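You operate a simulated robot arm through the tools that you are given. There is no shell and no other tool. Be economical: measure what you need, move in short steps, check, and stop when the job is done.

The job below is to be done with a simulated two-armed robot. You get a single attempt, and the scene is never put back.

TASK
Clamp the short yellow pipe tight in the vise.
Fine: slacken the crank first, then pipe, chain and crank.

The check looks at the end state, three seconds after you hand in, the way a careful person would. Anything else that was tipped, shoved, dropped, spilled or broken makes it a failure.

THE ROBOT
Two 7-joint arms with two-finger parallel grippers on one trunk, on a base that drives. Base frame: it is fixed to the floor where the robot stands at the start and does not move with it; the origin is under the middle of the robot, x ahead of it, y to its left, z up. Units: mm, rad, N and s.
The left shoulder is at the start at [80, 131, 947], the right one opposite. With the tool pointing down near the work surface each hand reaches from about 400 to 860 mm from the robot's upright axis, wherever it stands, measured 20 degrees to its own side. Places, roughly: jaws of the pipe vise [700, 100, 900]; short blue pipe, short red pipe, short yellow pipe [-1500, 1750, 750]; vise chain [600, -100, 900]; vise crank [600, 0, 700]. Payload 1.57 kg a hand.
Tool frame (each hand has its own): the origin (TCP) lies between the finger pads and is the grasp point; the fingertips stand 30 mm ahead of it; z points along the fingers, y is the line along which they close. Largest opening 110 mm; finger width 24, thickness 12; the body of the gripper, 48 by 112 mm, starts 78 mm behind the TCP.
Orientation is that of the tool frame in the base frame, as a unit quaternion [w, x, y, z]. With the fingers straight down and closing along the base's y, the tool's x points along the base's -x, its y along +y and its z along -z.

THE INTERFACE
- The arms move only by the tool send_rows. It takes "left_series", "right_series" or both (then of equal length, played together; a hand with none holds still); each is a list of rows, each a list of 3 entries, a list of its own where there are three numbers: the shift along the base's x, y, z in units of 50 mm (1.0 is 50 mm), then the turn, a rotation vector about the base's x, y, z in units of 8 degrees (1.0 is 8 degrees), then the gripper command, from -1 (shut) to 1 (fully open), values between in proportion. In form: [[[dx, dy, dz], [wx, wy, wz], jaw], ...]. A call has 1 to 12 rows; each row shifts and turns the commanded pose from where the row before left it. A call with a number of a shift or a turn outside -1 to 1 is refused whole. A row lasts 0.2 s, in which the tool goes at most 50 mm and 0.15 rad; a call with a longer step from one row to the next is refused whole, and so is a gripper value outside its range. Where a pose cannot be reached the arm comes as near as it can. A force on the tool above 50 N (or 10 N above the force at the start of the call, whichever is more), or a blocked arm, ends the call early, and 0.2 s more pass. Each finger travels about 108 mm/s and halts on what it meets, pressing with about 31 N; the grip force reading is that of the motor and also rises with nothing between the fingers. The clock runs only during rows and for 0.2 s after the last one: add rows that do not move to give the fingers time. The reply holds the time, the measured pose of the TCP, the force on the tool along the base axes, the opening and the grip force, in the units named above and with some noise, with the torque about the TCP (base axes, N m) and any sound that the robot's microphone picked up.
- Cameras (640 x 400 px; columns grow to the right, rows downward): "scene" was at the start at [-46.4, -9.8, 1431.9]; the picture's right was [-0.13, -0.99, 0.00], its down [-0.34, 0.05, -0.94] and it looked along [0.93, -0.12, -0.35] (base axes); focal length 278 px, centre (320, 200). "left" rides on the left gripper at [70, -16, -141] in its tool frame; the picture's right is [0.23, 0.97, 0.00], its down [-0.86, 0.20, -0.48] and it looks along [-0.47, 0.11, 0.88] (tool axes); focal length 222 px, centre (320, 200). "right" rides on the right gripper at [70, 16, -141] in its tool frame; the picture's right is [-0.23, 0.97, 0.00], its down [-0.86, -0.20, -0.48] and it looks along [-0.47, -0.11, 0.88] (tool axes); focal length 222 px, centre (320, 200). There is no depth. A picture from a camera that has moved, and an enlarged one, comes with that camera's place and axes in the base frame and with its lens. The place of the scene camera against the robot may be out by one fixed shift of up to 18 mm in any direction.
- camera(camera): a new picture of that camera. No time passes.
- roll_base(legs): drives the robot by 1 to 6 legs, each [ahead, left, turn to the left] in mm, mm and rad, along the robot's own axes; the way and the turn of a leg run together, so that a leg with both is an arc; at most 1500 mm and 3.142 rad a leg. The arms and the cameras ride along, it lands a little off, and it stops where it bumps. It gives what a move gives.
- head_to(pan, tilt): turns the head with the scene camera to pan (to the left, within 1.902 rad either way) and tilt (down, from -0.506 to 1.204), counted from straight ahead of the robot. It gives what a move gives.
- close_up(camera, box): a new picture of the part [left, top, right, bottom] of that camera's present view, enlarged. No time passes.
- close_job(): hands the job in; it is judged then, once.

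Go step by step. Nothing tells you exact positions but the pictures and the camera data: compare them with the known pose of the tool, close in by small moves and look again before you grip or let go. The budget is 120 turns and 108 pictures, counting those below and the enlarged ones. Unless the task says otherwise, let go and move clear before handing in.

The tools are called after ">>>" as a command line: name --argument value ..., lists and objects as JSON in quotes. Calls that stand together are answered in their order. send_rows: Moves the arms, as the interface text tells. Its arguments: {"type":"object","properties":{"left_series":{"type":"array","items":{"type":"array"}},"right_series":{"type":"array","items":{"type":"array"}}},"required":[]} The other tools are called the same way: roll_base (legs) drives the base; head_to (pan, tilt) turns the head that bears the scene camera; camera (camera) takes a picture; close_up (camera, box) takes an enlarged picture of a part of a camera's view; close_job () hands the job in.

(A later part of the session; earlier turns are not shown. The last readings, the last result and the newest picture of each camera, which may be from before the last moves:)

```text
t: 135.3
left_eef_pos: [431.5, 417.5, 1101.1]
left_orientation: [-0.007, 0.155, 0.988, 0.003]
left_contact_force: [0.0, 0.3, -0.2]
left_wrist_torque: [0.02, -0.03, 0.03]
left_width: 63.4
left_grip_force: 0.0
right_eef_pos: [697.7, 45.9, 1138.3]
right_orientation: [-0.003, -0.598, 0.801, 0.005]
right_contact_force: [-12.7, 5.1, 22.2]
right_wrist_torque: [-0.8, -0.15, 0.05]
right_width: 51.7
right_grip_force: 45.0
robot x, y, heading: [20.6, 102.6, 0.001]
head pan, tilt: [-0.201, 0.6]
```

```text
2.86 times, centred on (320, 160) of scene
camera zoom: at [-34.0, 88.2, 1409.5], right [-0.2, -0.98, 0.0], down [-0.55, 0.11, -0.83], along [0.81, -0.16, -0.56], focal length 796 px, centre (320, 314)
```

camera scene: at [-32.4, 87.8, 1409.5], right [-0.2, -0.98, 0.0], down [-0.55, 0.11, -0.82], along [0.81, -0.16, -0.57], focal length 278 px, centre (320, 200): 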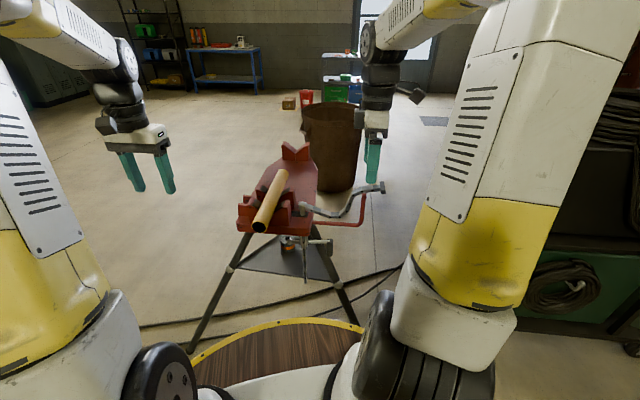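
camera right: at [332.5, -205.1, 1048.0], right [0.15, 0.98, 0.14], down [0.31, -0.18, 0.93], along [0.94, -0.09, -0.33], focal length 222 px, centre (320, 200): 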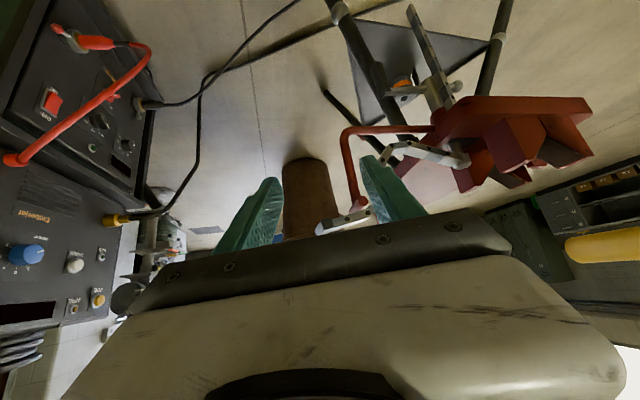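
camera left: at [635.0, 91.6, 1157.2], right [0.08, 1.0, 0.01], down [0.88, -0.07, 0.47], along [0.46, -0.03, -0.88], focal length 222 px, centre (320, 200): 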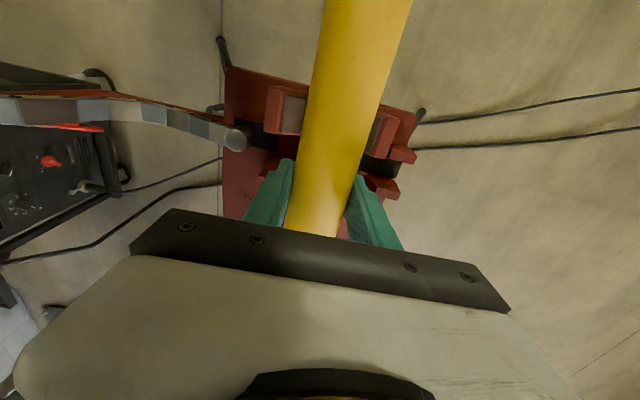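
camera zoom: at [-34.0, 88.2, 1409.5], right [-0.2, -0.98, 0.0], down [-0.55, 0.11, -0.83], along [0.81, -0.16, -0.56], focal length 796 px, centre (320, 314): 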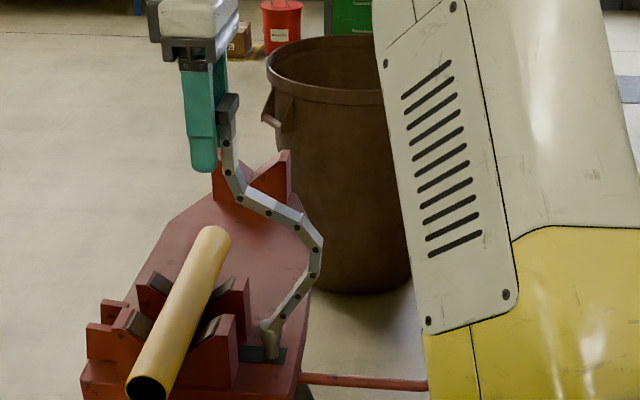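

The bar is still held, but near the edge of the pads. I'll lean the hand so the chain pulls toward the fingertips instead of the pad edge, and raise slightly to relieve the push.

>>> send_rows --right_series '[[[-0.01, -0.02, 0.06], [-0.954, 0.3, 0], -1], [[-0.01, -0.02, 0.02], [-0.954, 0.3, 0], -1], [[0, -0.02, 0.0], [-0.954, 0.3, 0], -1], [[0, -0.02, 0.0], [-0.954, 0.3, 0], -1]]'

```text
t: 136.3
left_eef_pos: [432.3, 418.2, 1100.7]
left_orientation: [-0.006, 0.155, 0.988, 0.001]
left_contact_force: [-0.5, -0.4, 0.7]
left_wrist_torque: [0.04, -0.02, -0.01]
left_width: 63.1
left_grip_force: 0.1
right_eef_pos: [697.3, 39.0, 1141.2]
right_orientation: [-0.226, -0.573, 0.772, -0.156]
right_contact_force: [-33.1, 13.0, -17.0]
right_wrist_torque: [0.9, -1.98, 0.13]
right_width: 51.9
right_grip_force: 45.2
robot x, y, heading: [20.1, 101.4, -0.0]
head pan, tilt: [-0.201, 0.6]
```

Still held. Continuing the arc to the left of the pipe.

>>> send_rows --right_series '[[[-0.06, 0.02, -0.05], [0, 0, 0], -1], [[0.125, 0.38, -0.04], [0, 0, 0], -1], [[0.125, 0.38, -0.06], [0, 0, 0], -1], [[0.125, 0.38, -0.1], [0, 0, 0], -1], [[0.125, 0.38, -0.14], [0, 0, 0], -1]]'

>>> close_up --camera "scene" --box '[220, 90, 380, 230]'

```text
t: 137.5
left_eef_pos: [435.2, 417.6, 1100.7]
left_orientation: [-0.008, 0.155, 0.988, 0.002]
left_contact_force: [-0.9, 0.2, -0.1]
left_wrist_torque: [0.03, 0.03, 0.01]
left_width: 63.4
left_grip_force: 0.0
right_eef_pos: [716.6, 102.9, 1120.2]
right_orientation: [-0.201, -0.597, 0.764, -0.136]
right_contact_force: [16.9, -3.7, -7.8]
right_wrist_torque: [0.77, -0.71, 0.55]
right_width: 51.6
right_grip_force: 45.2
right hand out of reach, approached as far as the arm can: row 4, 5
robot x, y, heading: [21.5, 105.3, 0.001]
head pan, tilt: [-0.201, 0.6]
stopped in row 5 (right hand): the force on the tool passed its limit at 83 N (the readings are from after the stop); the commanded pose is now the measured one
```

```text
2.86 times, centred on (300, 160) of scene
camera zoom: at [-30.5, 86.8, 1409.6], right [-0.2, -0.98, 0.0], down [-0.55, 0.11, -0.82], along [0.81, -0.16, -0.57], focal length 796 px, centre (377, 314)
```

zoom: 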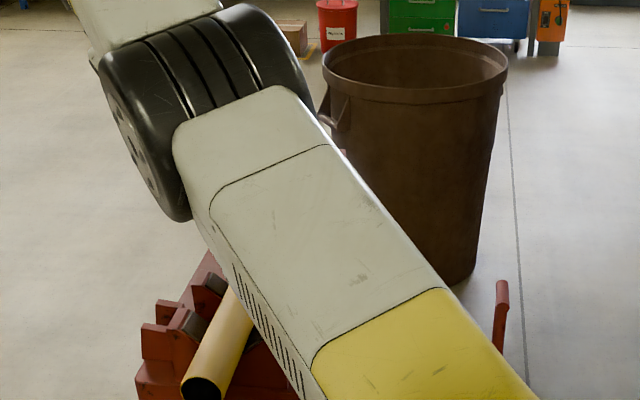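

The arm is at its reach limit and its elbow now blocks the view, but the bar is still held. I'll use the base for the leftward travel and the arm only for lowering.

>>> send_rows --right_series '[[[-0.04, 0.02, -0.2], [0, 0, 0], -1], [[0, 0, -0.2], [0, 0, 0], -1]]'

>>> roll_base --legs '[[13, 40, 0]]'

>>> send_rows --right_series '[[[0, 0, -0.25], [0, 0, 0], -1], [[0, 0, -0.25], [0, 0, 0], -1]]'

```text
t: 137.9
left_eef_pos: [433.3, 416.7, 1099.8]
left_orientation: [-0.008, 0.155, 0.988, 0.002]
left_contact_force: [0.0, 0.2, -0.2]
left_wrist_torque: [-0.02, 0.02, -0.01]
left_width: 63.1
left_grip_force: 0.1
right_eef_pos: [716.6, 102.8, 1118.4]
right_orientation: [-0.196, -0.596, 0.765, -0.143]
right_contact_force: [9.5, -1.1, -0.7]
right_wrist_torque: [0.51, 0.42, -0.05]
right_width: 51.7
right_grip_force: 44.9
robot x, y, heading: [22.1, 101.7, 0.001]
head pan, tilt: [-0.201, 0.6]
stopped in row 2 (right hand): the force on the tool passed its limit at 66 N (the readings are from after the stop); the commanded pose is now the measured one
```

```text
t: 138.8
left_eef_pos: [441.9, 442.8, 1100.1]
left_orientation: [-0.008, 0.154, 0.988, 0.002]
left_contact_force: [-0.4, 0.3, 0.3]
left_wrist_torque: [0.01, 0.0, -0.02]
left_width: 63.1
left_grip_force: 0.1
right_eef_pos: [723.1, 125.2, 1111.0]
right_orientation: [-0.205, -0.593, 0.765, -0.141]
right_contact_force: [3.9, -0.6, -1.4]
right_wrist_torque: [0.35, 0.37, -0.27]
right_width: 51.9
right_grip_force: 45.3
robot x, y, heading: [28.2, 131.4, -0.001]
head pan, tilt: [-0.201, 0.6]
stopped in leg 1: the force on the tool passed its limit at 71 N (the readings are from after the stop); the commanded pose is now the measured one
```

```text
t: 139.4
left_eef_pos: [441.8, 442.7, 1100.0]
left_orientation: [-0.008, 0.155, 0.988, 0.002]
left_contact_force: [0.8, -0.7, 0.6]
left_wrist_torque: [0.02, 0.0, -0.02]
left_width: 63.4
left_grip_force: 0.0
right_eef_pos: [724.3, 127.5, 1087.9]
right_orientation: [-0.202, -0.595, 0.765, -0.142]
right_contact_force: [22.5, 13.5, 28.7]
right_wrist_torque: [-0.22, 0.73, -0.17]
right_width: 51.6
right_grip_force: 44.6
robot x, y, heading: [30.8, 131.0, 0.002]
head pan, tilt: [-0.201, 0.6]
```

>>> roll_base --legs '[[12, 36, 0]]'

>>> camera --camera "right"

```text
t: 140.3
left_eef_pos: [449.7, 468.3, 1099.3]
left_orientation: [-0.009, 0.155, 0.988, 0.002]
left_contact_force: [0.9, 0.2, 0.6]
left_wrist_torque: [0.05, 0.08, -0.02]
left_width: 63.3
left_grip_force: 0.1
right_eef_pos: [721.4, 156.5, 1079.1]
right_orientation: [-0.221, -0.594, 0.763, -0.125]
right_contact_force: [0.9, 0.1, 0.3]
right_wrist_torque: [0.03, 0.06, -0.05]
right_width: 0.0
right_grip_force: 21.7
robot x, y, heading: [32.0, 156.0, 0.0]
head pan, tilt: [-0.201, 0.6]
stopped in leg 1: the force on the tool passed its limit at 101 N (the readings are from after the stop); the commanded pose is now the measured one
```

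```text
14 pictures are left
camera right: at [718.6, 163.9, 1236.4], right [-0.89, 0.45, -0.04], down [0.45, 0.89, -0.01], along [0.03, -0.03, -1.0], focal length 222 px, centre (320, 200)
```

right: 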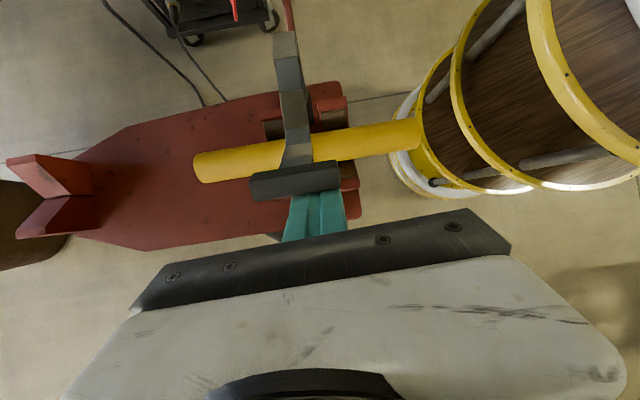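

The grip let go, but usefully: the bar is now on the left of the pipe with the chain arching over. I'll pull the hand out sideways toward the robot so the chain can drop over the pipe.

>>> send_rows --right_series '[[[-0.95, 0.25, 0], [0, 0, 0], -1], [[-0.95, 0.25, 0], [0, 0, 0], -1], [[-0.9, 0.0, 0.1], [0, 0, 0], -1], [[-0.8, -0.3, 0.2], [0, 0, 0], -0.5], [[-0.5, -0.5, 0], [0, 0, 0], 0]]'

>>> camera --camera "scene"

```text
t: 141.5
left_eef_pos: [448.5, 469.6, 1100.0]
left_orientation: [-0.009, 0.154, 0.988, 0.002]
left_contact_force: [0.6, -0.2, -0.4]
left_wrist_torque: [-0.02, 0.05, 0.0]
left_width: 63.6
left_grip_force: 0.1
right_eef_pos: [515.7, 146.3, 1094.4]
right_orientation: [-0.223, -0.594, 0.763, -0.123]
right_contact_force: [0.8, 0.8, 0.6]
right_wrist_torque: [-0.02, 0.03, 0.03]
right_width: 55.0
right_grip_force: 0.0
robot x, y, heading: [33.0, 156.4, 0.002]
head pan, tilt: [-0.201, 0.6]
```

```text
13 pictures are left
camera scene: at [-15.5, 139.8, 1409.6], right [-0.2, -0.98, 0.0], down [-0.55, 0.11, -0.82], along [0.81, -0.16, -0.57], focal length 278 px, centre (320, 200)
```

scene: 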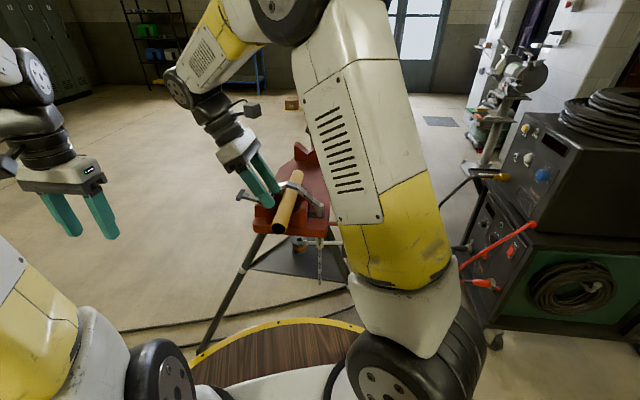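

The chain dropped over the pipe and the bar now hangs out to the left. A close look.

>>> close_up --camera "scene" --box '[220, 155, 340, 245]'

```text
4.44 times, centred on (280, 200) of scene
camera zoom: at [-15.5, 139.8, 1409.6], right [-0.2, -0.98, 0.0], down [-0.55, 0.11, -0.82], along [0.81, -0.16, -0.57], focal length 1238 px, centre (498, 200)
```

zoom: 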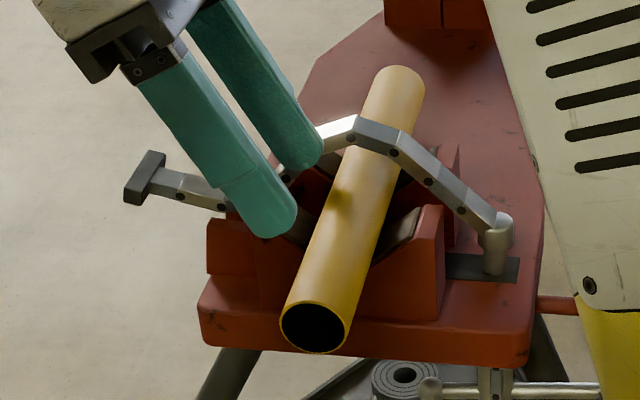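

The chain lies over the pipe with the T-bar sticking out beyond the left horns. I'll move the right arm back to its own side, then inspect the bar.

>>> send_rows --right_series '[[[-0.5, -0.3, 0.3], [0, 0, 0], 0], [[-0.3, -0.6, 0.3], [0.954, -0.3, 0], 0], [[-0.2, -0.8, 0.2], [0.954, -0.3, 0], 0], [[0, -0.9, 0], [0.954, -0.3, 0], 0], [[0, -0.9, 0], [0.7, -0.2, 0], 0], [[0, -0.9, 0], [0, 0, 0], 0], [[0, -0.9, 0], [0, 0, 0], 0], [[0, -0.9, 0], [0, 0, 0], 0]]'

>>> head_to --pan 0.0 --tilt 0.6

>>> close_up --camera "scene" --box '[250, 120, 410, 240]'

```text
t: 143.3
left_eef_pos: [448.9, 469.6, 1099.7]
left_orientation: [-0.008, 0.155, 0.988, 0.002]
left_contact_force: [0.4, 1.1, 0.4]
left_wrist_torque: [-0.02, 0.0, -0.01]
left_width: 63.4
left_grip_force: 0.0
right_eef_pos: [465.5, -166.6, 1134.8]
right_orientation: [-0.01, -0.619, 0.785, 0.023]
right_contact_force: [0.1, 0.3, 0.9]
right_wrist_torque: [-0.03, 0.0, -0.02]
right_width: 54.9
right_grip_force: 0.0
robot x, y, heading: [34.5, 157.9, 0.003]
head pan, tilt: [-0.201, 0.6]
```

```text
t: 144.0
left_eef_pos: [448.9, 468.5, 1099.4]
left_orientation: [-0.008, 0.155, 0.988, 0.002]
left_contact_force: [-0.2, -0.2, 0.2]
left_wrist_torque: [-0.01, -0.02, 0.03]
left_width: 63.6
left_grip_force: 0.0
right_eef_pos: [465.7, -167.0, 1134.3]
right_orientation: [-0.012, -0.62, 0.784, 0.024]
right_contact_force: [0.7, -0.2, 0.7]
right_wrist_torque: [0.02, -0.04, 0.01]
right_width: 55.1
right_grip_force: 0.0
robot x, y, heading: [34.7, 157.4, 0.0]
head pan, tilt: [0.0, 0.6]
```

```text
3.33 times, centred on (330, 180) of scene
camera zoom: at [-14.0, 157.0, 1409.5], right [0.0, -1.0, 0.0], down [-0.57, 0.0, -0.82], along [0.82, 0.0, -0.57], focal length 928 px, centre (287, 267)
```

zoom: 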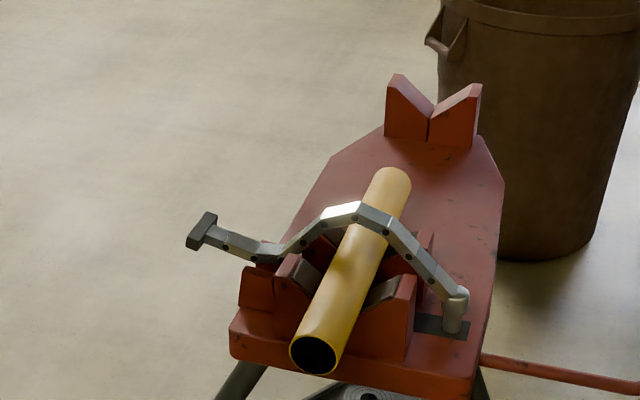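

The chain is over the pipe and through the horn slot, with the bar sticking out at about (767, 241, 908). I'll push it down outside the horns with the left hand's closed fingers so it sits beneath them before tightening.

>>> send_rows --left_series '[[[0.704, -0.524, -0.1], [0, 0, 0], -1], [[0.704, -0.524, -0.15], [0, 0, 0], -1], [[0.704, -0.524, -0.2], [0, 0, 0], -1], [[0.704, -0.524, -0.2], [0, 0, 0], -1], [[0.704, -0.524, -0.2], [0, 0, 0], -1], [[0.704, -0.524, -0.2], [0, 0, 0], -1], [[0.704, -0.524, -0.2], [0, 0, 0], -1], [[0.704, -0.524, -0.2], [0, 0, 0], -1], [[0.704, -0.52, -0.2], [0, 0, 0], -1]]'

>>> close_up --camera "left" --box '[140, 60, 440, 260]'

```text
t: 146.0
left_eef_pos: [765.0, 233.3, 1017.1]
left_orientation: [-0.007, 0.155, 0.988, 0.002]
left_contact_force: [-0.3, 0.0, 0.2]
left_wrist_torque: [0.0, -0.02, -0.01]
left_width: 0.2
left_grip_force: 21.1
right_eef_pos: [465.4, -166.1, 1134.5]
right_orientation: [-0.011, -0.621, 0.784, 0.024]
right_contact_force: [-0.3, -0.8, 0.3]
right_wrist_torque: [-0.03, -0.07, 0.03]
right_width: 55.2
right_grip_force: 0.1
robot x, y, heading: [35.8, 152.8, 0.002]
head pan, tilt: [0.0, 0.6]
```

```text
2.00 times, centred on (290, 160) of left
camera zoom: at [696.6, 237.1, 1158.7], right [0.08, 1.0, 0.0], down [0.88, -0.07, 0.46], along [0.46, -0.03, -0.89], focal length 444 px, centre (380, 280)
```

zoom: 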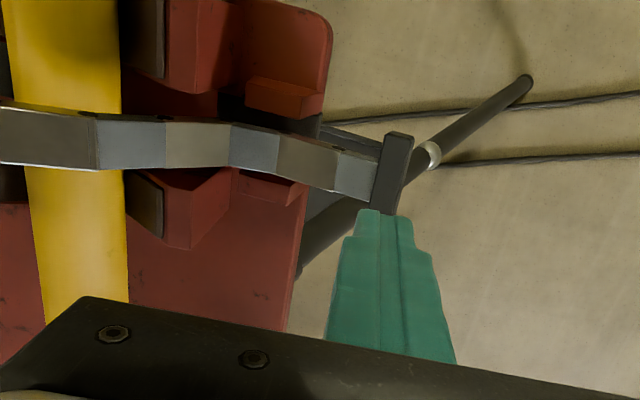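

>>> send_rows --left_series '[[[-0.1, 0.06, -0.5], [0, 0, 0], -1], [[0, 0, -0.5], [0, 0, 0], -1], [[0, 0, -0.4], [0, 0, 0], -1], [[0, 0, -0.3], [0, 0, 0], -1], [[0, 0, -0.3], [0, 0, 0], -1], [[0, 0, -0.3], [0, 0, 0], -1]]'

>>> close_up --camera "scene" --box '[270, 140, 390, 230]'

```text
t: 146.8
left_eef_pos: [763.0, 233.3, 968.7]
left_orientation: [-0.002, 0.154, 0.988, 0.002]
left_contact_force: [-16.2, 1.0, 23.8]
left_wrist_torque: [0.12, 0.16, 0.06]
left_width: 0.1
left_grip_force: 21.6
right_eef_pos: [462.4, -166.9, 1136.0]
right_orientation: [-0.011, -0.62, 0.784, 0.022]
right_contact_force: [-0.8, -1.3, 0.5]
right_wrist_torque: [0.0, -0.04, 0.0]
right_width: 55.0
right_grip_force: 0.0
robot x, y, heading: [32.3, 155.7, 0.001]
head pan, tilt: [0.0, 0.6]
stopped in row 3 (left hand): the force on the tool passed its limit at 66 N (the readings are from after the stop); the commanded pose is now the measured one
```

```text
4.44 times, centred on (330, 185) of scene
camera zoom: at [-16.2, 157.0, 1409.5], right [0.0, -1.0, 0.0], down [-0.56, 0.0, -0.83], along [0.83, 0.0, -0.56], focal length 1238 px, centre (276, 267)
```

zoom: 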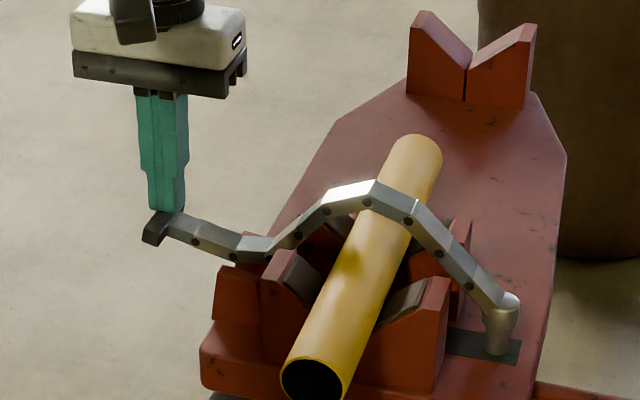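

>>> send_rows --left_series '[[[0, 0, -0.08], [0, 0, 0], -1], [[0, 0, -0.08], [0, 0, 0], -1], [[0, 0, -0.08], [0, 0, 0], -1], [[0, 0, -0.08], [0, 0, 0], -1], [[0, 0, -0.08], [0, 0, 0], -1], [[0, 0, -0.08], [0, 0, 0], -1], [[0, 0, -0.08], [0, 0, 0], -1], [[0, 0, -0.08], [0, 0, 0], -1]]'

```text
t: 147.2
left_eef_pos: [762.9, 234.8, 968.9]
left_orientation: [-0.001, 0.153, 0.988, 0.002]
left_contact_force: [-14.4, 0.2, 19.7]
left_wrist_torque: [0.09, 0.16, 0.04]
left_width: 0.1
left_grip_force: 21.5
right_eef_pos: [463.7, -167.1, 1135.0]
right_orientation: [-0.011, -0.62, 0.784, 0.023]
right_contact_force: [0.2, -0.9, 0.1]
right_wrist_torque: [-0.03, -0.04, -0.01]
right_width: 55.0
right_grip_force: 0.0
robot x, y, heading: [36.6, 156.7, -0.002]
head pan, tilt: [0.0, 0.6]
stopped in row 2 (left hand): the force on the tool passed its limit at 55 N (the readings are from after the stop); the commanded pose is now the measured one
```

The bar doesn't budge even above 50 N, so the chain seems to be caught firmly in the horns already. I'll lift the left hand clear, back the base off to the cranking position, and tighten while watching what the chain does.

>>> send_rows --left_series '[[[0, 0, 0.5], [0, 0, 0], -1], [[0, 0, 0.8], [0, 0, 0], -1], [[0, 0, 0.8], [0, 0, 0], -1], [[-0.6, 0.5, 0.4], [0, 0, 0], -1], [[-0.7, 0.6, 0], [0, 0, 0], -1], [[-0.7, 0.6, 0], [0, 0, 0], -1], [[-0.7, 0.6, 0], [0, 0, 0], -1], [[-0.7, 0.4, 0], [0, 0, 0], -1], [[-0.7, 0.2, 0], [0, 0, 0], -1]]' --right_series '[[[0, 0, 0], [0, 0, -1], 0.2], [[0, 0, 0], [0, 0, -1], 0.2], [[0, 0, 0], [0, 0, -1], 0.2], [[0, -0.2, 0], [0, 0, -1], 0.2], [[0, -0.3, 0], [0, 0, -1], 0.2], [[0, -0.3, 0], [0, 0, -1], 0.2], [[0, -0.3, 0], [0, 0, -1], 0.2], [[0, -0.3, 0], [0, 0, -1], 0.2], [[0, -0.3, 0], [0, 0, -1], 0.2]]'

>>> roll_base --legs '[[-268, -137, 0]]'

>>> head_to --pan -0.05 --tilt 0.6

>>> camera --camera "scene"

```text
t: 149.2
left_eef_pos: [559.4, 379.1, 1091.4]
left_orientation: [-0.002, 0.154, 0.988, 0.002]
left_contact_force: [0.0, -0.6, -0.7]
left_wrist_torque: [-0.02, 0.01, 0.02]
left_width: 0.1
left_grip_force: 21.6
right_eef_pos: [465.7, -253.8, 1135.1]
right_orientation: [0.004, -0.039, 0.999, 0.025]
right_contact_force: [-0.9, -0.5, -0.6]
right_wrist_torque: [-0.01, 0.04, -0.01]
right_width: 65.9
right_grip_force: 0.1
robot x, y, heading: [37.1, 153.6, 0.002]
head pan, tilt: [0.0, 0.6]
```

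```text
t: 151.2
left_eef_pos: [295.2, 242.7, 1092.4]
left_orientation: [-0.001, 0.153, 0.988, 0.002]
left_contact_force: [0.0, -0.2, -1.3]
left_wrist_torque: [0.01, 0.01, -0.03]
left_width: 0.1
left_grip_force: 21.4
right_eef_pos: [200.0, -390.0, 1134.2]
right_orientation: [0.006, -0.042, 0.999, 0.025]
right_contact_force: [-0.1, -0.1, -0.6]
right_wrist_torque: [-0.01, 0.0, 0.01]
right_width: 66.0
right_grip_force: 0.0
robot x, y, heading: [-227.9, 14.4, 0.004]
head pan, tilt: [0.0, 0.6]
```

```text
t: 151.9
left_eef_pos: [292.9, 241.2, 1092.5]
left_orientation: [-0.001, 0.153, 0.988, 0.003]
left_contact_force: [0.5, -0.3, 0.8]
left_wrist_torque: [-0.03, 0.01, 0.01]
left_width: 0.0
left_grip_force: 21.5
right_eef_pos: [199.4, -389.6, 1135.1]
right_orientation: [0.005, -0.041, 0.999, 0.026]
right_contact_force: [0.6, -0.3, -0.2]
right_wrist_torque: [0.01, -0.05, 0.0]
right_width: 65.8
right_grip_force: 0.1
robot x, y, heading: [-229.8, 16.3, -0.0]
head pan, tilt: [-0.051, 0.6]
```

```text
8 pictures are left
camera scene: at [-280.6, 14.9, 1409.5], right [-0.05, -1.0, 0.0], down [-0.56, 0.03, -0.82], along [0.82, -0.04, -0.57], focal length 278 px, centre (320, 200)
```

scene: 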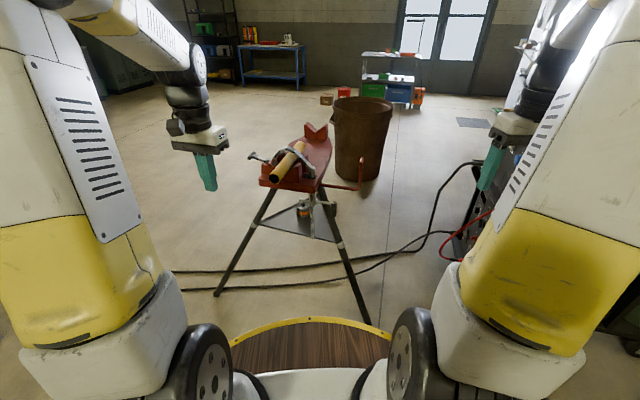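

Posture is good. I'll bring the right hand down, level it and approach the crank handle again, which is at about (654, -92).

>>> send_rows --right_series '[[[0.2, 0.3, -0.4], [0, -0.95, 0], 0.4], [[0.2, 0.3, -0.4], [0, -0.95, 0], 0.4], [[0.2, 0.3, -0.4], [0, -0.95, 0], 0.4], [[0.2, 0.3, -0.4], [0, -0.95, 0], 0.4], [[0.2, 0.3, -0.4], [0, -0.95, 0], 0.4], [[0.2, 0.3, -0.4], [0, -0.95, 0], 0.4], [[0.66, 0.3, -0.6], [0, 0, 0], 0.4], [[0.66, 0.3, -0.6], [0, 0, 0], 0.4], [[0.66, 0.3, -0.6], [0, 0, 0], 0.4], [[0.66, 0.3, -0.6], [0, 0, 0], 0.4]]'

>>> send_rows --right_series '[[[0, 0.28, -0.74], [0, -1, 0], 0.4], [[0, 0.28, -0.74], [0, -1, 0], 0.4], [[0, 0.28, -0.74], [0, -1, 0], 0.4], [[0, 0.28, -0.74], [0, -1, 0], 0.4], [[0, 0.28, -0.74], [0, -1, 0], 0.4]]'

```text
t: 154.1
left_eef_pos: [293.0, 241.9, 1092.1]
left_orientation: [-0.001, 0.153, 0.988, 0.002]
left_contact_force: [-0.3, 0.0, -0.6]
left_wrist_torque: [0.03, -0.05, 0.0]
left_width: 0.0
left_grip_force: 21.9
right_eef_pos: [391.2, -240.8, 895.9]
right_orientation: [0.392, -0.047, 0.919, 0.006]
right_contact_force: [-0.4, -0.9, -0.9]
right_wrist_torque: [0.02, 0.01, 0.02]
right_width: 77.0
right_grip_force: 0.1
robot x, y, heading: [-229.0, 19.4, -0.0]
head pan, tilt: [-0.051, 0.6]
```

```text
t: 155.3
left_eef_pos: [293.1, 242.3, 1092.0]
left_orientation: [-0.001, 0.153, 0.988, 0.002]
left_contact_force: [0.1, -1.0, 0.3]
left_wrist_torque: [-0.01, -0.01, 0.03]
left_width: 0.1
left_grip_force: 21.2
right_eef_pos: [393.9, -269.4, 739.6]
right_orientation: [0.68, -0.051, 0.731, 0.01]
right_contact_force: [0.6, -0.2, -0.8]
right_wrist_torque: [0.02, 0.04, -0.01]
right_width: 77.1
right_grip_force: 0.1
right hand out of reach, approached as far as the arm can: row 3, 4, 5
robot x, y, heading: [-230.0, 18.0, 0.003]
head pan, tilt: [-0.051, 0.6]
```

>>> send_rows --right_series '[[[0.5, 0.7, -0.1], [0.08, -0.1, -0.12], 0.4], [[0.55, 0.7, -0.1], [0.08, -0.1, -0.12], 0.4], [[0.6, 0.7, -0.1], [0.08, -0.1, -0.12], 0.4], [[0.65, 0.7, -0.1], [0.08, -0.1, -0.12], 0.4], [[0.65, 0.7, -0.1], [0.07, -0.1, -0.12], 0.4]]'

>>> camera --camera "right"

```text
t: 156.5
left_eef_pos: [291.7, 242.6, 1091.8]
left_orientation: [-0.001, 0.153, 0.988, 0.001]
left_contact_force: [0.4, 0.0, 0.1]
left_wrist_torque: [-0.01, -0.05, 0.01]
left_width: 0.0
left_grip_force: 21.0
right_eef_pos: [555.0, -292.1, 748.4]
right_orientation: [0.705, -0.006, 0.709, 0.005]
right_contact_force: [0.2, 0.5, -0.3]
right_wrist_torque: [0.0, 0.03, 0.02]
right_width: 76.6
right_grip_force: 0.1
right hand out of reach, approached as far as the arm can: row 1, 2, 3, 4, 5
robot x, y, heading: [-230.4, 20.0, 0.003]
head pan, tilt: [-0.051, 0.6]
```

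```text
7 pictures are left
camera right: at [412.9, -280.4, 677.9], right [-0.01, 0.97, 0.23], down [-0.47, -0.21, 0.86], along [0.88, -0.1, 0.46], focal length 222 px, centre (320, 200)
```

right: 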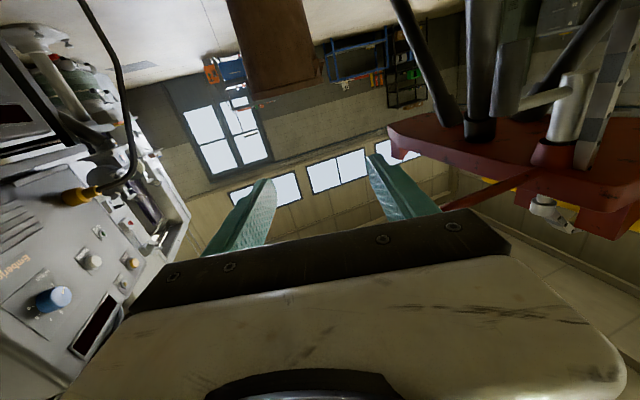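

A joint limit blocks leftward motion in this posture. I'll retreat, come in closer to the centre while still high and tilted, then lower again.

>>> send_rows --right_series '[[[-0.7, 0, 0.3], [0, 0.8, 0], 0.4], [[-0.7, 0.1, 0.5], [0, 0.9, 0], 0.4], [[-0.7, 0.2, 0.6], [0, 0.9, 0], 0.4], [[-0.5, 0.3, 0.7], [0, 0.9, 0], 0.4], [[-0.2, 0.4, 0.8], [0, 0.9, 0], 0.4], [[0, 0.5, 0.6], [0, 0.5, 0], 0.4], [[0, 0.6, 0.2], [0, 0, 0], 0.4], [[0, 0.6, 0], [0, 0, 0], 0.4], [[0, 0.6, 0], [0, 0, 0], 0.4]]'

```text
t: 158.5
left_eef_pos: [293.2, 243.1, 1091.6]
left_orientation: [-0.002, 0.154, 0.988, 0.002]
left_contact_force: [0.0, -0.3, 0.4]
left_wrist_torque: [0.03, 0.0, -0.02]
left_width: 0.3
left_grip_force: 20.9
right_eef_pos: [413.1, -130.6, 930.9]
right_orientation: [0.427, -0.003, 0.904, 0.006]
right_contact_force: [-0.2, 0.3, 0.3]
right_wrist_torque: [0.02, 0.0, 0.03]
right_width: 77.0
right_grip_force: 0.1
robot x, y, heading: [-230.3, 13.1, 0.001]
head pan, tilt: [-0.051, 0.6]
```

>>> send_rows --right_series '[[[0, 0, -0.85], [0, -1, 0], 0.4], [[0, 0, -0.85], [0, -1, 0], 0.4], [[0, 0.05, -0.85], [0, -1, 0], 0.4], [[0, 0.05, -0.85], [0, -1, 0], 0.4], [[0, 0.1, -0.85], [0, -0.9, 0], 0.4]]'

```text
t: 159.9
left_eef_pos: [293.0, 241.5, 1091.1]
left_orientation: [-0.002, 0.153, 0.988, 0.001]
left_contact_force: [-0.3, 0.0, 1.2]
left_wrist_torque: [-0.04, -0.04, 0.01]
left_width: 0.0
left_grip_force: 21.1
right_eef_pos: [463.3, -95.9, 928.0]
right_orientation: [0.572, 0.059, 0.817, -0.043]
right_contact_force: [0.1, -0.4, -0.2]
right_wrist_torque: [0.01, -0.02, 0.03]
right_width: 77.0
right_grip_force: 0.0
right hand out of reach, approached as far as the arm can: row 2, 3, 4, 5
robot x, y, heading: [-230.7, 11.1, 0.005]
head pan, tilt: [-0.051, 0.6]
stopped in row 5 (right hand): the arm was blocked; the commanded pose is now the measured one
```

>>> send_rows --right_series '[[[-0.4, -0.3, 0.4], [0.07, 0.97, 0.1], 0.4], [[-0.4, -0.3, 0.4], [0.07, 0.97, 0.1], 0.4], [[-0.4, -0.3, 0.4], [0.07, 0.97, 0.1], 0.4], [[-0.4, -0.3, 0.4], [0.07, 0.97, 0.1], 0.4], [[-0.4, -0.3, 0.4], [0.07, 0.97, 0.1], 0.4], [[-0.4, -0.4, 0.2], [0.07, 0.97, 0.1], 0.4], [[-0.4, -0.4, 0.2], [0.07, 0.97, 0.1], 0.4], [[-0.6, -0.4, 0], [0.07, 0.97, 0.1], 0.4], [[-0.7, -0.4, 0], [0.07, 0.97, 0.1], 0.4], [[-0.8, 0, -0.4], [0, 0, 0], 0.4], [[-0.5, 0, -0.8], [0, 0, 0], 0.4], [[-0.3, 0, -0.8], [0, 0, 0], 0.4]]'

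>>> camera --camera "scene"

```text
t: 162.5
left_eef_pos: [292.9, 243.3, 1092.7]
left_orientation: [-0.001, 0.153, 0.988, 0.002]
left_contact_force: [-0.8, -0.3, 0.4]
left_wrist_torque: [0.0, -0.01, 0.01]
left_width: 0.1
left_grip_force: 21.6
right_eef_pos: [177.4, -246.2, 946.5]
right_orientation: [0.0, -0.002, 1.0, -0.001]
right_contact_force: [0.6, 0.4, -0.2]
right_wrist_torque: [-0.04, 0.02, 0.03]
right_width: 76.8
right_grip_force: 0.0
robot x, y, heading: [-229.6, 18.2, -0.001]
head pan, tilt: [-0.051, 0.6]
```

```text
6 pictures are left
camera scene: at [-280.6, 15.1, 1409.5], right [-0.05, -1.0, 0.0], down [-0.56, 0.03, -0.83], along [0.82, -0.04, -0.57], focal length 278 px, centre (320, 200)
```

scene: 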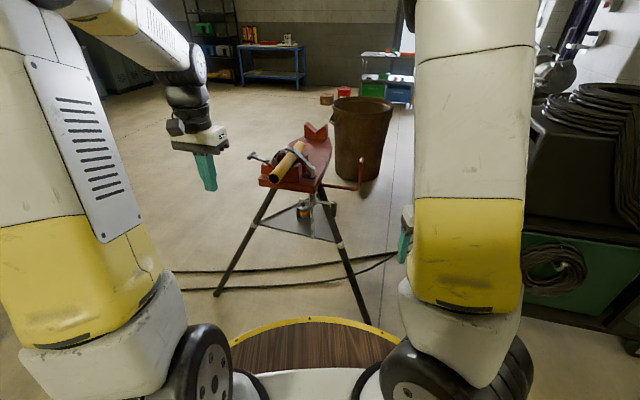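

This matches the earlier good starting posture. I'll repeat the sequence that worked.

>>> send_rows --right_series '[[[0, 0, 0], [0, -1, 0], 0.4], [[0, 0, 0], [0, -1, 0], 0.4], [[0, 0, 0], [0, -1, 0], 0.4], [[0, 0, 0], [0, -1, 0], 0.4], [[0, 0, 0], [0, -1, 0], 0.4], [[0, 0, 0], [0, -1, 0], 0.4]]'

>>> send_rows --right_series '[[[0.9, 0.2, -0.2], [0, 0, 0], 0.4], [[0.9, 0.2, -0.2], [0, 0, 0], 0.4], [[0.7, 0.2, -0.6], [0, 0, 0], 0.4], [[0.7, 0.2, -0.6], [0, 0, 0], 0.4], [[0, 0.2, -0.8], [0, 0, 0], 0.4], [[0, 0.2, -0.8], [0, 0, 0], 0.4]]'

```text
t: 163.9
left_eef_pos: [293.8, 242.2, 1091.5]
left_orientation: [-0.001, 0.154, 0.988, 0.002]
left_contact_force: [-0.2, 0.2, -0.5]
left_wrist_torque: [-0.04, -0.03, -0.02]
left_width: 0.0
left_grip_force: 21.1
right_eef_pos: [236.5, -269.7, 962.0]
right_orientation: [0.313, -0.009, 0.95, 0.023]
right_contact_force: [0.3, -0.7, -0.6]
right_wrist_torque: [-0.01, 0.01, -0.02]
right_width: 77.4
right_grip_force: 0.1
right hand out of reach, approached as far as the arm can: row 3, 4, 5, 6
robot x, y, heading: [-228.0, 17.8, 0.005]
head pan, tilt: [-0.051, 0.6]
```

```text
t: 165.3
left_eef_pos: [292.2, 241.9, 1090.6]
left_orientation: [-0.001, 0.155, 0.988, 0.002]
left_contact_force: [0.1, 0.5, 0.7]
left_wrist_torque: [0.03, -0.01, 0.0]
left_width: 0.0
left_grip_force: 22.4
right_eef_pos: [396.3, -208.5, 801.5]
right_orientation: [0.314, -0.009, 0.949, 0.022]
right_contact_force: [0.4, -0.5, -0.4]
right_wrist_torque: [0.02, 0.01, -0.03]
right_width: 77.0
right_grip_force: 0.1
robot x, y, heading: [-229.6, 14.9, 0.002]
head pan, tilt: [-0.051, 0.6]
```

>>> send_rows --right_series '[[[0, 0.15, -0.24], [0, -0.95, 0], 0.4], [[0, 0.15, -0.24], [0, -0.95, 0], 0.4], [[0, 0.15, -0.24], [0, -0.95, 0], 0.4], [[0, 0.15, -0.24], [0, -0.95, 0], 0.4], [[0, 0.15, -0.24], [0, -0.95, 0], 0.4], [[0, 0.15, -0.24], [0, -0.95, 0], 0.4], [[0, 0.15, -0.24], [0, -0.95, 0], 0.4]]'

```text
t: 166.9
left_eef_pos: [291.0, 243.1, 1091.7]
left_orientation: [-0.002, 0.153, 0.988, 0.002]
left_contact_force: [0.1, -1.0, 0.2]
left_wrist_torque: [-0.01, -0.05, -0.02]
left_width: 0.0
left_grip_force: 20.9
right_eef_pos: [390.4, -247.1, 727.8]
right_orientation: [0.677, -0.019, 0.735, 0.035]
right_contact_force: [1.0, -1.0, 0.3]
right_wrist_torque: [0.0, -0.02, -0.02]
right_width: 76.7
right_grip_force: 0.1
right hand out of reach, approached as far as the arm can: row 3, 4, 5, 6, 7
robot x, y, heading: [-232.3, 14.3, 0.003]
head pan, tilt: [-0.051, 0.6]
```

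>>> send_rows --right_series '[[[0, 0, 0.5], [0, 0.95, 0], 0.4], [[0, 0, 0.5], [0, 0.95, 0], 0.4], [[0, 0.2, 0.5], [0, 0.95, 0], 0.4], [[0, 0.2, 0.5], [0, 0.95, 0], 0.4], [[0, 0.3, 0.5], [0, 0.95, 0], 0.4], [[0, 0.2, 0.2], [0, 0, 0], 0.4]]'

>>> send_rows --right_series '[[[0, 0.3, -0.6], [0, -1, 0], 0.4], [[0, 0.3, -0.6], [0, -1, 0], 0.4], [[0, 0.3, -0.6], [0, -1, 0], 0.4]]'

```text
t: 168.3
left_eef_pos: [293.1, 242.5, 1090.5]
left_orientation: [-0.001, 0.154, 0.988, 0.002]
left_contact_force: [-0.1, -0.4, 0.2]
left_wrist_torque: [0.04, 0.0, 0.01]
left_width: 0.0
left_grip_force: 21.5
right_eef_pos: [390.1, -202.0, 863.0]
right_orientation: [0.402, -0.009, 0.915, 0.029]
right_contact_force: [1.1, -1.2, 0.2]
right_wrist_torque: [-0.01, 0.01, 0.04]
right_width: 76.8
right_grip_force: 0.1
robot x, y, heading: [-232.9, 17.4, 0.001]
head pan, tilt: [-0.051, 0.6]
```

```text
t: 169.1
left_eef_pos: [292.3, 245.3, 1092.2]
left_orientation: [-0.001, 0.152, 0.988, 0.002]
left_contact_force: [-0.3, 1.5, -0.3]
left_wrist_torque: [-0.15, -0.05, -0.01]
left_width: 0.0
left_grip_force: 21.1
right_eef_pos: [382.7, -190.0, 774.1]
right_orientation: [0.553, -0.022, 0.832, 0.045]
right_contact_force: [-0.6, 0.1, 0.3]
right_wrist_torque: [0.0, 0.03, -0.1]
right_width: 76.8
right_grip_force: 0.1
right hand out of reach, approached as far as the arm can: row 2, 3
robot x, y, heading: [-231.8, 13.5, 0.005]
head pan, tilt: [-0.051, 0.6]
```

The right arm's posture keeps hitting a joint limit, so I'll try the untouched left arm for the crank. First I'll park the right hand higher on its side, and lower the left hand while levelling it.

>>> send_rows --right_series '[[[-0.3, -0.4, 0.8], [0, 0.8, 0], 0.4], [[-0.3, -0.4, 0.8], [0, 0.8, 0], 0.4], [[-0.3, -0.4, 0.8], [0, 0.8, 0], 0.4], [[-0.3, -0.3, 0.8], [0, 0, 0], 0.4], [[-0.3, -0.3, 0.8], [0, 0, 0], 0.4], [[0, -0.2, 0.6], [0, 0, 0], 0.4]]' --left_series '[[[0.2, 0.2, -0.8], [0, 0, 0.7], 0.4], [[0.2, 0.2, -0.8], [0, 0, 0.7], 0.4], [[0.2, 0.2, -0.8], [0, 0, 0.7], 0.4], [[0.2, 0.2, -0.8], [0, 0, 0], 0.4], [[0.2, 0.2, -0.8], [0, 0, 0], 0.4], [[0.2, 0.2, -0.6], [0, 0, 0], 0.4]]'

>>> send_rows --left_series '[[[0, 0, -0.2], [0, -1, 0], 0.4], [[0, 0, -0.2], [0, -1, 0], 0.4], [[0, 0, -0.2], [0, -1, 0], 0.4], [[0, 0, -0.2], [0, -1, 0], 0.4], [[0, 0, -0.2], [0, -1, 0], 0.4], [[0, 0, -0.2], [0, -1, 0], 0.4]]'

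```text
t: 170.5
left_eef_pos: [353.0, 303.4, 860.8]
left_orientation: [0.0, 0.007, 1.0, 0.002]
left_contact_force: [-0.1, 0.2, 0.4]
left_wrist_torque: [0.01, 0.01, 0.0]
left_width: 77.2
left_grip_force: 0.1
right_eef_pos: [308.4, -291.8, 1003.4]
right_orientation: [0.406, -0.01, 0.913, 0.038]
right_contact_force: [-0.1, -0.4, -0.3]
right_wrist_torque: [0.0, -0.01, 0.01]
right_width: 77.3
right_grip_force: 0.0
robot x, y, heading: [-230.3, 20.0, 0.004]
head pan, tilt: [-0.051, 0.6]
```

```text
t: 171.9
left_eef_pos: [352.7, 302.2, 802.3]
left_orientation: [0.406, 0.007, 0.914, 0.004]
left_contact_force: [-0.5, -0.4, -0.1]
left_wrist_torque: [0.01, 0.01, 0.0]
left_width: 77.0
left_grip_force: 0.2
right_eef_pos: [308.3, -292.7, 1003.9]
right_orientation: [0.406, -0.011, 0.913, 0.039]
right_contact_force: [-0.4, 0.0, 0.1]
right_wrist_torque: [0.02, -0.01, 0.01]
right_width: 77.0
right_grip_force: 0.2
robot x, y, heading: [-229.5, 19.8, -0.001]
head pan, tilt: [-0.051, 0.6]
```

Smooth with no limits. I'll continue levelling and lowering the left hand.

>>> send_rows --left_series '[[[0, 0, -0.3], [0, -1, 0], 0.4], [[0, 0, -0.3], [0, -1, 0], 0.4], [[0, 0, -0.3], [0, -1, 0], 0.4], [[0, 0, -0.3], [0, -1, 0], 0.4], [[0, 0, -0.3], [0, -1, 0], 0.4], [[0, 0, -0.3], [0, -0.25, 0], 0.4]]'

>>> send_rows --left_series '[[[0.3, -0.6, 0], [0, 0, 0], 0.4], [[0.3, -0.6, 0], [0, 0, 0], 0.4], [[0.3, -0.6, 0], [0, 0, 0], 0.4], [[0.3, -0.6, 0], [0, 0, 0], 0.4]]'

```text
t: 173.3
left_eef_pos: [353.5, 303.8, 712.7]
left_orientation: [0.706, 0.005, 0.708, 0.007]
left_contact_force: [0.2, -0.2, -0.8]
left_wrist_torque: [0.0, -0.02, -0.03]
left_width: 76.8
left_grip_force: 0.1
right_eef_pos: [308.8, -292.1, 1003.8]
right_orientation: [0.407, -0.01, 0.913, 0.038]
right_contact_force: [0.6, -0.4, -0.2]
right_wrist_torque: [-0.01, 0.0, -0.04]
right_width: 76.9
right_grip_force: 0.0
robot x, y, heading: [-228.0, 16.2, 0.005]
head pan, tilt: [-0.051, 0.6]
```

```text
t: 174.3
left_eef_pos: [411.6, 182.1, 709.8]
left_orientation: [0.706, 0.004, 0.709, 0.006]
left_contact_force: [-0.2, 0.8, 0.2]
left_wrist_torque: [0.0, -0.02, -0.03]
left_width: 77.2
left_grip_force: 0.1
right_eef_pos: [309.4, -291.5, 1003.0]
right_orientation: [0.406, -0.011, 0.913, 0.039]
right_contact_force: [0.2, 0.9, -0.1]
right_wrist_torque: [-0.02, 0.02, -0.03]
right_width: 77.2
right_grip_force: 0.1
robot x, y, heading: [-229.3, 19.8, -0.003]
head pan, tilt: [-0.051, 0.6]
```

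The left arm handles it well. I'll shift the base to the right so the whole crank circle is on the left arm's comfortable side, then line up with the handle.

>>> roll_base --legs '[[0, -200, 0]]'

>>> send_rows --left_series '[[[0.5, -0.4, 0], [0, 0, 0], 0.4], [[0.5, -0.4, 0], [0, 0, 0], 0.4], [[0.6, -0.4, 0], [0, 0, 0], 0.4], [[0.6, -0.3, 0], [0, 0, 0], 0.4]]'

>>> camera --camera "left"

```text
t: 175.9
left_eef_pos: [412.2, -21.3, 711.7]
left_orientation: [0.706, 0.003, 0.708, 0.007]
left_contact_force: [0.1, 0.2, -1.5]
left_wrist_torque: [-0.04, -0.01, 0.02]
left_width: 77.1
left_grip_force: 0.1
right_eef_pos: [309.1, -495.3, 1003.5]
right_orientation: [0.406, -0.012, 0.913, 0.039]
right_contact_force: [0.1, 0.8, 0.0]
right_wrist_torque: [-0.02, 0.01, 0.01]
right_width: 77.3
right_grip_force: 0.0
robot x, y, heading: [-231.7, -185.9, 0.004]
head pan, tilt: [-0.051, 0.6]
```

```text
t: 176.9
left_eef_pos: [523.2, -95.3, 710.3]
left_orientation: [0.705, 0.004, 0.709, 0.007]
left_contact_force: [0.6, -0.2, 0.4]
left_wrist_torque: [-0.03, 0.05, 0.01]
left_width: 76.8
left_grip_force: 0.1
right_eef_pos: [309.5, -494.8, 1005.2]
right_orientation: [0.407, -0.011, 0.913, 0.039]
right_contact_force: [0.3, 0.1, -0.9]
right_wrist_torque: [-0.01, 0.01, -0.03]
right_width: 77.0
right_grip_force: 0.1
robot x, y, heading: [-233.3, -185.2, 0.002]
head pan, tilt: [-0.051, 0.6]
```

```text
5 pictures are left
camera left: at [381.9, -111.6, 640.2], right [0.0, 0.98, -0.21], down [-0.48, 0.19, 0.86], along [0.88, 0.11, 0.46], focal length 222 px, centre (320, 200)
```

left: 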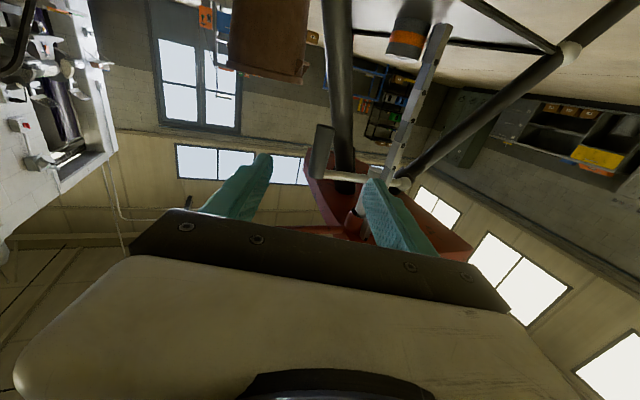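

Handle dead ahead at y≈-93. Advancing and gripping.

>>> send_rows --left_series '[[[0.7, 0.02, 0], [0, 0, 0], 0.4], [[0.7, 0.02, 0], [0, 0, 0], 0.4], [[0.6, 0, 0.03], [0, 0, 0], 0.4], [[0.55, 0, 0.03], [0, 0, 0], 0.4], [[0, 0, 0], [0, 0, 0], -0.4], [[0, 0, 0], [0, 0, 0], -0.8], [[0, 0, 0], [0, 0, 0], -0.8]]'

```text
t: 178.5
left_eef_pos: [650.3, -91.4, 713.4]
left_orientation: [0.706, 0.002, 0.708, 0.006]
left_contact_force: [2.8, 7.5, -0.9]
left_wrist_torque: [-0.91, 0.23, -0.02]
left_width: 23.7
left_grip_force: 35.8
right_eef_pos: [308.5, -494.4, 1003.7]
right_orientation: [0.407, -0.01, 0.913, 0.039]
right_contact_force: [-0.4, 0.2, 0.2]
right_wrist_torque: [0.02, 0.0, 0.01]
right_width: 77.0
right_grip_force: 0.0
robot x, y, heading: [-228.7, -186.5, 0.002]
head pan, tilt: [-0.051, 0.6]
```

>>> send_rows --left_series '[[[-0.28, 0.08, 0], [0, 0, 0], -0.8], [[-0.34, 0.24, 0], [0, 0, 0], -0.8], [[-0.26, 0.35, 0], [0, 0, 0], -0.8], [[-0.18, 0.41, 0], [0, 0, 0], -0.8], [[-0.08, 0.42, 0], [0, 0, 0], -0.8], [[0.02, 0.44, 0], [0, 0, 0], -0.8]]'

>>> close_up --camera "scene" --box '[220, 100, 380, 220]'

```text
t: 179.9
left_eef_pos: [595.4, 6.5, 714.7]
left_orientation: [0.706, 0.003, 0.709, 0.009]
left_contact_force: [-4.2, 1.2, -3.9]
left_wrist_torque: [-0.42, -0.2, 0.04]
left_width: 24.5
left_grip_force: 24.1
right_eef_pos: [309.3, -494.8, 1004.0]
right_orientation: [0.406, -0.01, 0.913, 0.039]
right_contact_force: [-0.7, -0.5, 0.1]
right_wrist_torque: [0.03, 0.02, 0.02]
right_width: 76.9
right_grip_force: 0.0
robot x, y, heading: [-231.1, -188.8, -0.002]
head pan, tilt: [-0.051, 0.6]
```

```text
3.33 times, centred on (300, 160) of scene
camera zoom: at [-279.9, -187.8, 1409.5], right [-0.05, -1.0, 0.0], down [-0.56, 0.03, -0.82], along [0.82, -0.04, -0.57], focal length 928 px, centre (387, 333)
```

zoom: 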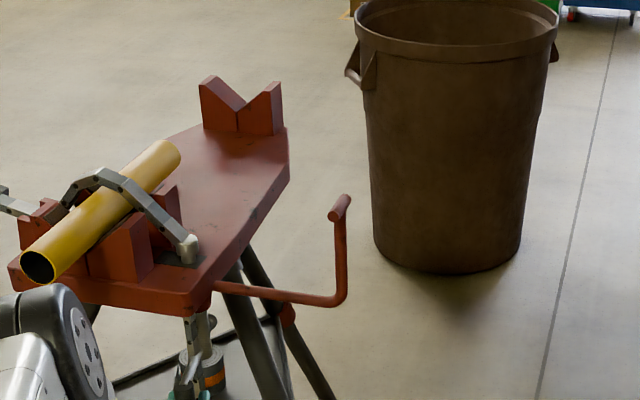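

The post is being drawn down. Continuing clockwise.

>>> send_rows --left_series '[[[0.12, 0.42, 0], [0, 0, 0], -0.9], [[0.21, 0.39, 0], [0, 0, 0], -0.9], [[0.29, 0.33, 0], [0, 0, 0], -0.9], [[0.36, 0.26, 0], [0, 0, 0], -0.9], [[0.41, 0.15, 0], [0, 0, 0], -0.9]]'

```text
t: 181.1
left_eef_pos: [665.1, 81.6, 715.7]
left_orientation: [0.706, 0.003, 0.708, 0.008]
left_contact_force: [-5.5, 1.2, -0.8]
left_wrist_torque: [-0.86, -0.18, -0.28]
left_width: 23.9
left_grip_force: 36.0
right_eef_pos: [309.0, -495.7, 1003.0]
right_orientation: [0.406, -0.011, 0.913, 0.039]
right_contact_force: [0.3, 0.0, 0.3]
right_wrist_torque: [0.01, -0.05, 0.01]
right_width: 77.1
right_grip_force: 0.1
robot x, y, heading: [-232.5, -185.2, 0.001]
head pan, tilt: [-0.051, 0.6]
```

Resistance is still low, so there's slack left. Continuing in small steps.

>>> send_rows --left_series '[[[0.4, 0.09, 0], [0, 0, 0], -0.9], [[0.42, 0, 0], [0, 0, 0], -0.9], [[0.43, -0.12, 0], [0, 0, 0], -0.9], [[0.37, -0.2, 0], [0, 0, 0], -0.9]]'

```text
t: 182.1
left_eef_pos: [735.1, 76.5, 730.3]
left_orientation: [0.703, -0.002, 0.711, 0.009]
left_contact_force: [-6.2, 42.8, -17.6]
left_wrist_torque: [-0.98, -1.19, -2.69]
left_width: 44.4
left_grip_force: 22.3
left hand out of reach, approached as far as the arm can: row 3, 4
right_eef_pos: [310.7, -492.1, 1003.7]
right_orientation: [0.405, -0.012, 0.913, 0.038]
right_contact_force: [0.2, 0.0, -0.5]
right_wrist_torque: [0.0, -0.02, 0.0]
right_width: 77.1
right_grip_force: 0.0
robot x, y, heading: [-227.2, -182.5, 0.006]
head pan, tilt: [-0.051, 0.6]
```

The left arm reached its limit and the fingers slid up on the handle. I'll release, retreat straight back, and bring the base closer before regripping.

>>> send_rows --left_series '[[[0, 0, -0.15], [0, 0, 0], 0], [[0, 0, -0.2], [0, 0, 0], 0.4], [[-0.4, 0, 0], [0, 0, 0], 0.4], [[-0.8, 0, 0], [0, 0, 0], 0.4], [[-0.8, 0, 0], [0, 0, 0], 0.4], [[-0.9, 0, 0], [0, 0, 0], 0.4], [[-0.9, 0, 0], [0, 0, 0], 0.4], [[-0.5, 0, 0], [0, 0, 0], 0.4]]'

>>> roll_base --legs '[[150, -20, 0]]'

>>> camera --camera "left"

```text
t: 183.9
left_eef_pos: [513.7, 61.5, 726.9]
left_orientation: [0.706, 0.004, 0.708, 0.006]
left_contact_force: [0.6, -0.2, -1.1]
left_wrist_torque: [0.0, -0.03, 0.02]
left_width: 77.1
left_grip_force: 0.1
left hand out of reach, approached as far as the arm can: row 1, 2
right_eef_pos: [309.3, -495.5, 1002.9]
right_orientation: [0.406, -0.01, 0.913, 0.038]
right_contact_force: [0.7, 0.3, 0.2]
right_wrist_torque: [0.03, 0.04, -0.01]
right_width: 77.4
right_grip_force: 0.1
robot x, y, heading: [-230.2, -186.9, 0.003]
head pan, tilt: [-0.051, 0.6]
```

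```text
t: 185.2
left_eef_pos: [641.3, 56.1, 723.9]
left_orientation: [0.703, 0.0, 0.712, 0.013]
left_contact_force: [-0.8, 5.0, -0.4]
left_wrist_torque: [-0.06, -0.12, 0.14]
left_width: 81.8
left_grip_force: 3.2
right_eef_pos: [445.5, -510.6, 1003.3]
right_orientation: [0.406, -0.013, 0.913, 0.04]
right_contact_force: [-0.8, -0.8, 0.1]
right_wrist_torque: [0.0, 0.02, 0.04]
right_width: 76.8
right_grip_force: 0.1
robot x, y, heading: [-96.5, -208.4, 0.002]
head pan, tilt: [-0.051, 0.6]
stopped in leg 1: the force on the tool passed its limit at 217 N (the readings are from after the stop); the commanded pose is now the measured one
```

```text
3 pictures are left
camera left: at [500.1, 37.4, 653.9], right [-0.02, 0.98, -0.21], down [-0.47, 0.18, 0.86], along [0.88, 0.12, 0.46], focal length 222 px, centre (320, 200)
```

left: 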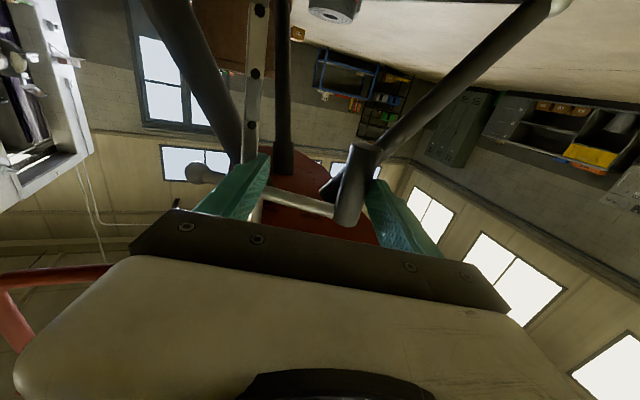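

The forward drive stopped with a finger against the crank bar. The handle is at about (673, 84) in front of the hand. I'll lower slightly, centre on it and regrip.

>>> send_rows --left_series '[[[-0.2, 0, -0.1], [0, 0, 0], 0.4], [[0, 0.28, -0.1], [0, 0, 0], 0.4], [[0, 0.28, 0], [0, 0, 0], 0.4], [[0.4, 0, 0], [0, 0, 0], 0.4], [[0.44, 0, 0], [0, 0, 0], 0.4], [[0, 0, 0], [0, 0, 0], -0.4], [[0, 0, 0], [0, 0, 0], -0.9], [[0, 0, 0], [0, 0, 0], -0.9]]'

```text
t: 187.1
left_eef_pos: [674.6, 84.7, 711.7]
left_orientation: [0.703, -0.001, 0.711, 0.012]
left_contact_force: [0.3, 7.5, -1.2]
left_wrist_torque: [-0.92, -0.17, 0.04]
left_width: 23.3
left_grip_force: 35.8
right_eef_pos: [446.2, -510.3, 1003.2]
right_orientation: [0.405, -0.012, 0.913, 0.039]
right_contact_force: [-0.3, -0.2, 0.4]
right_wrist_torque: [-0.02, 0.03, -0.02]
right_width: 77.0
right_grip_force: 0.2
robot x, y, heading: [-95.2, -205.3, 0.004]
head pan, tilt: [-0.051, 0.6]
```

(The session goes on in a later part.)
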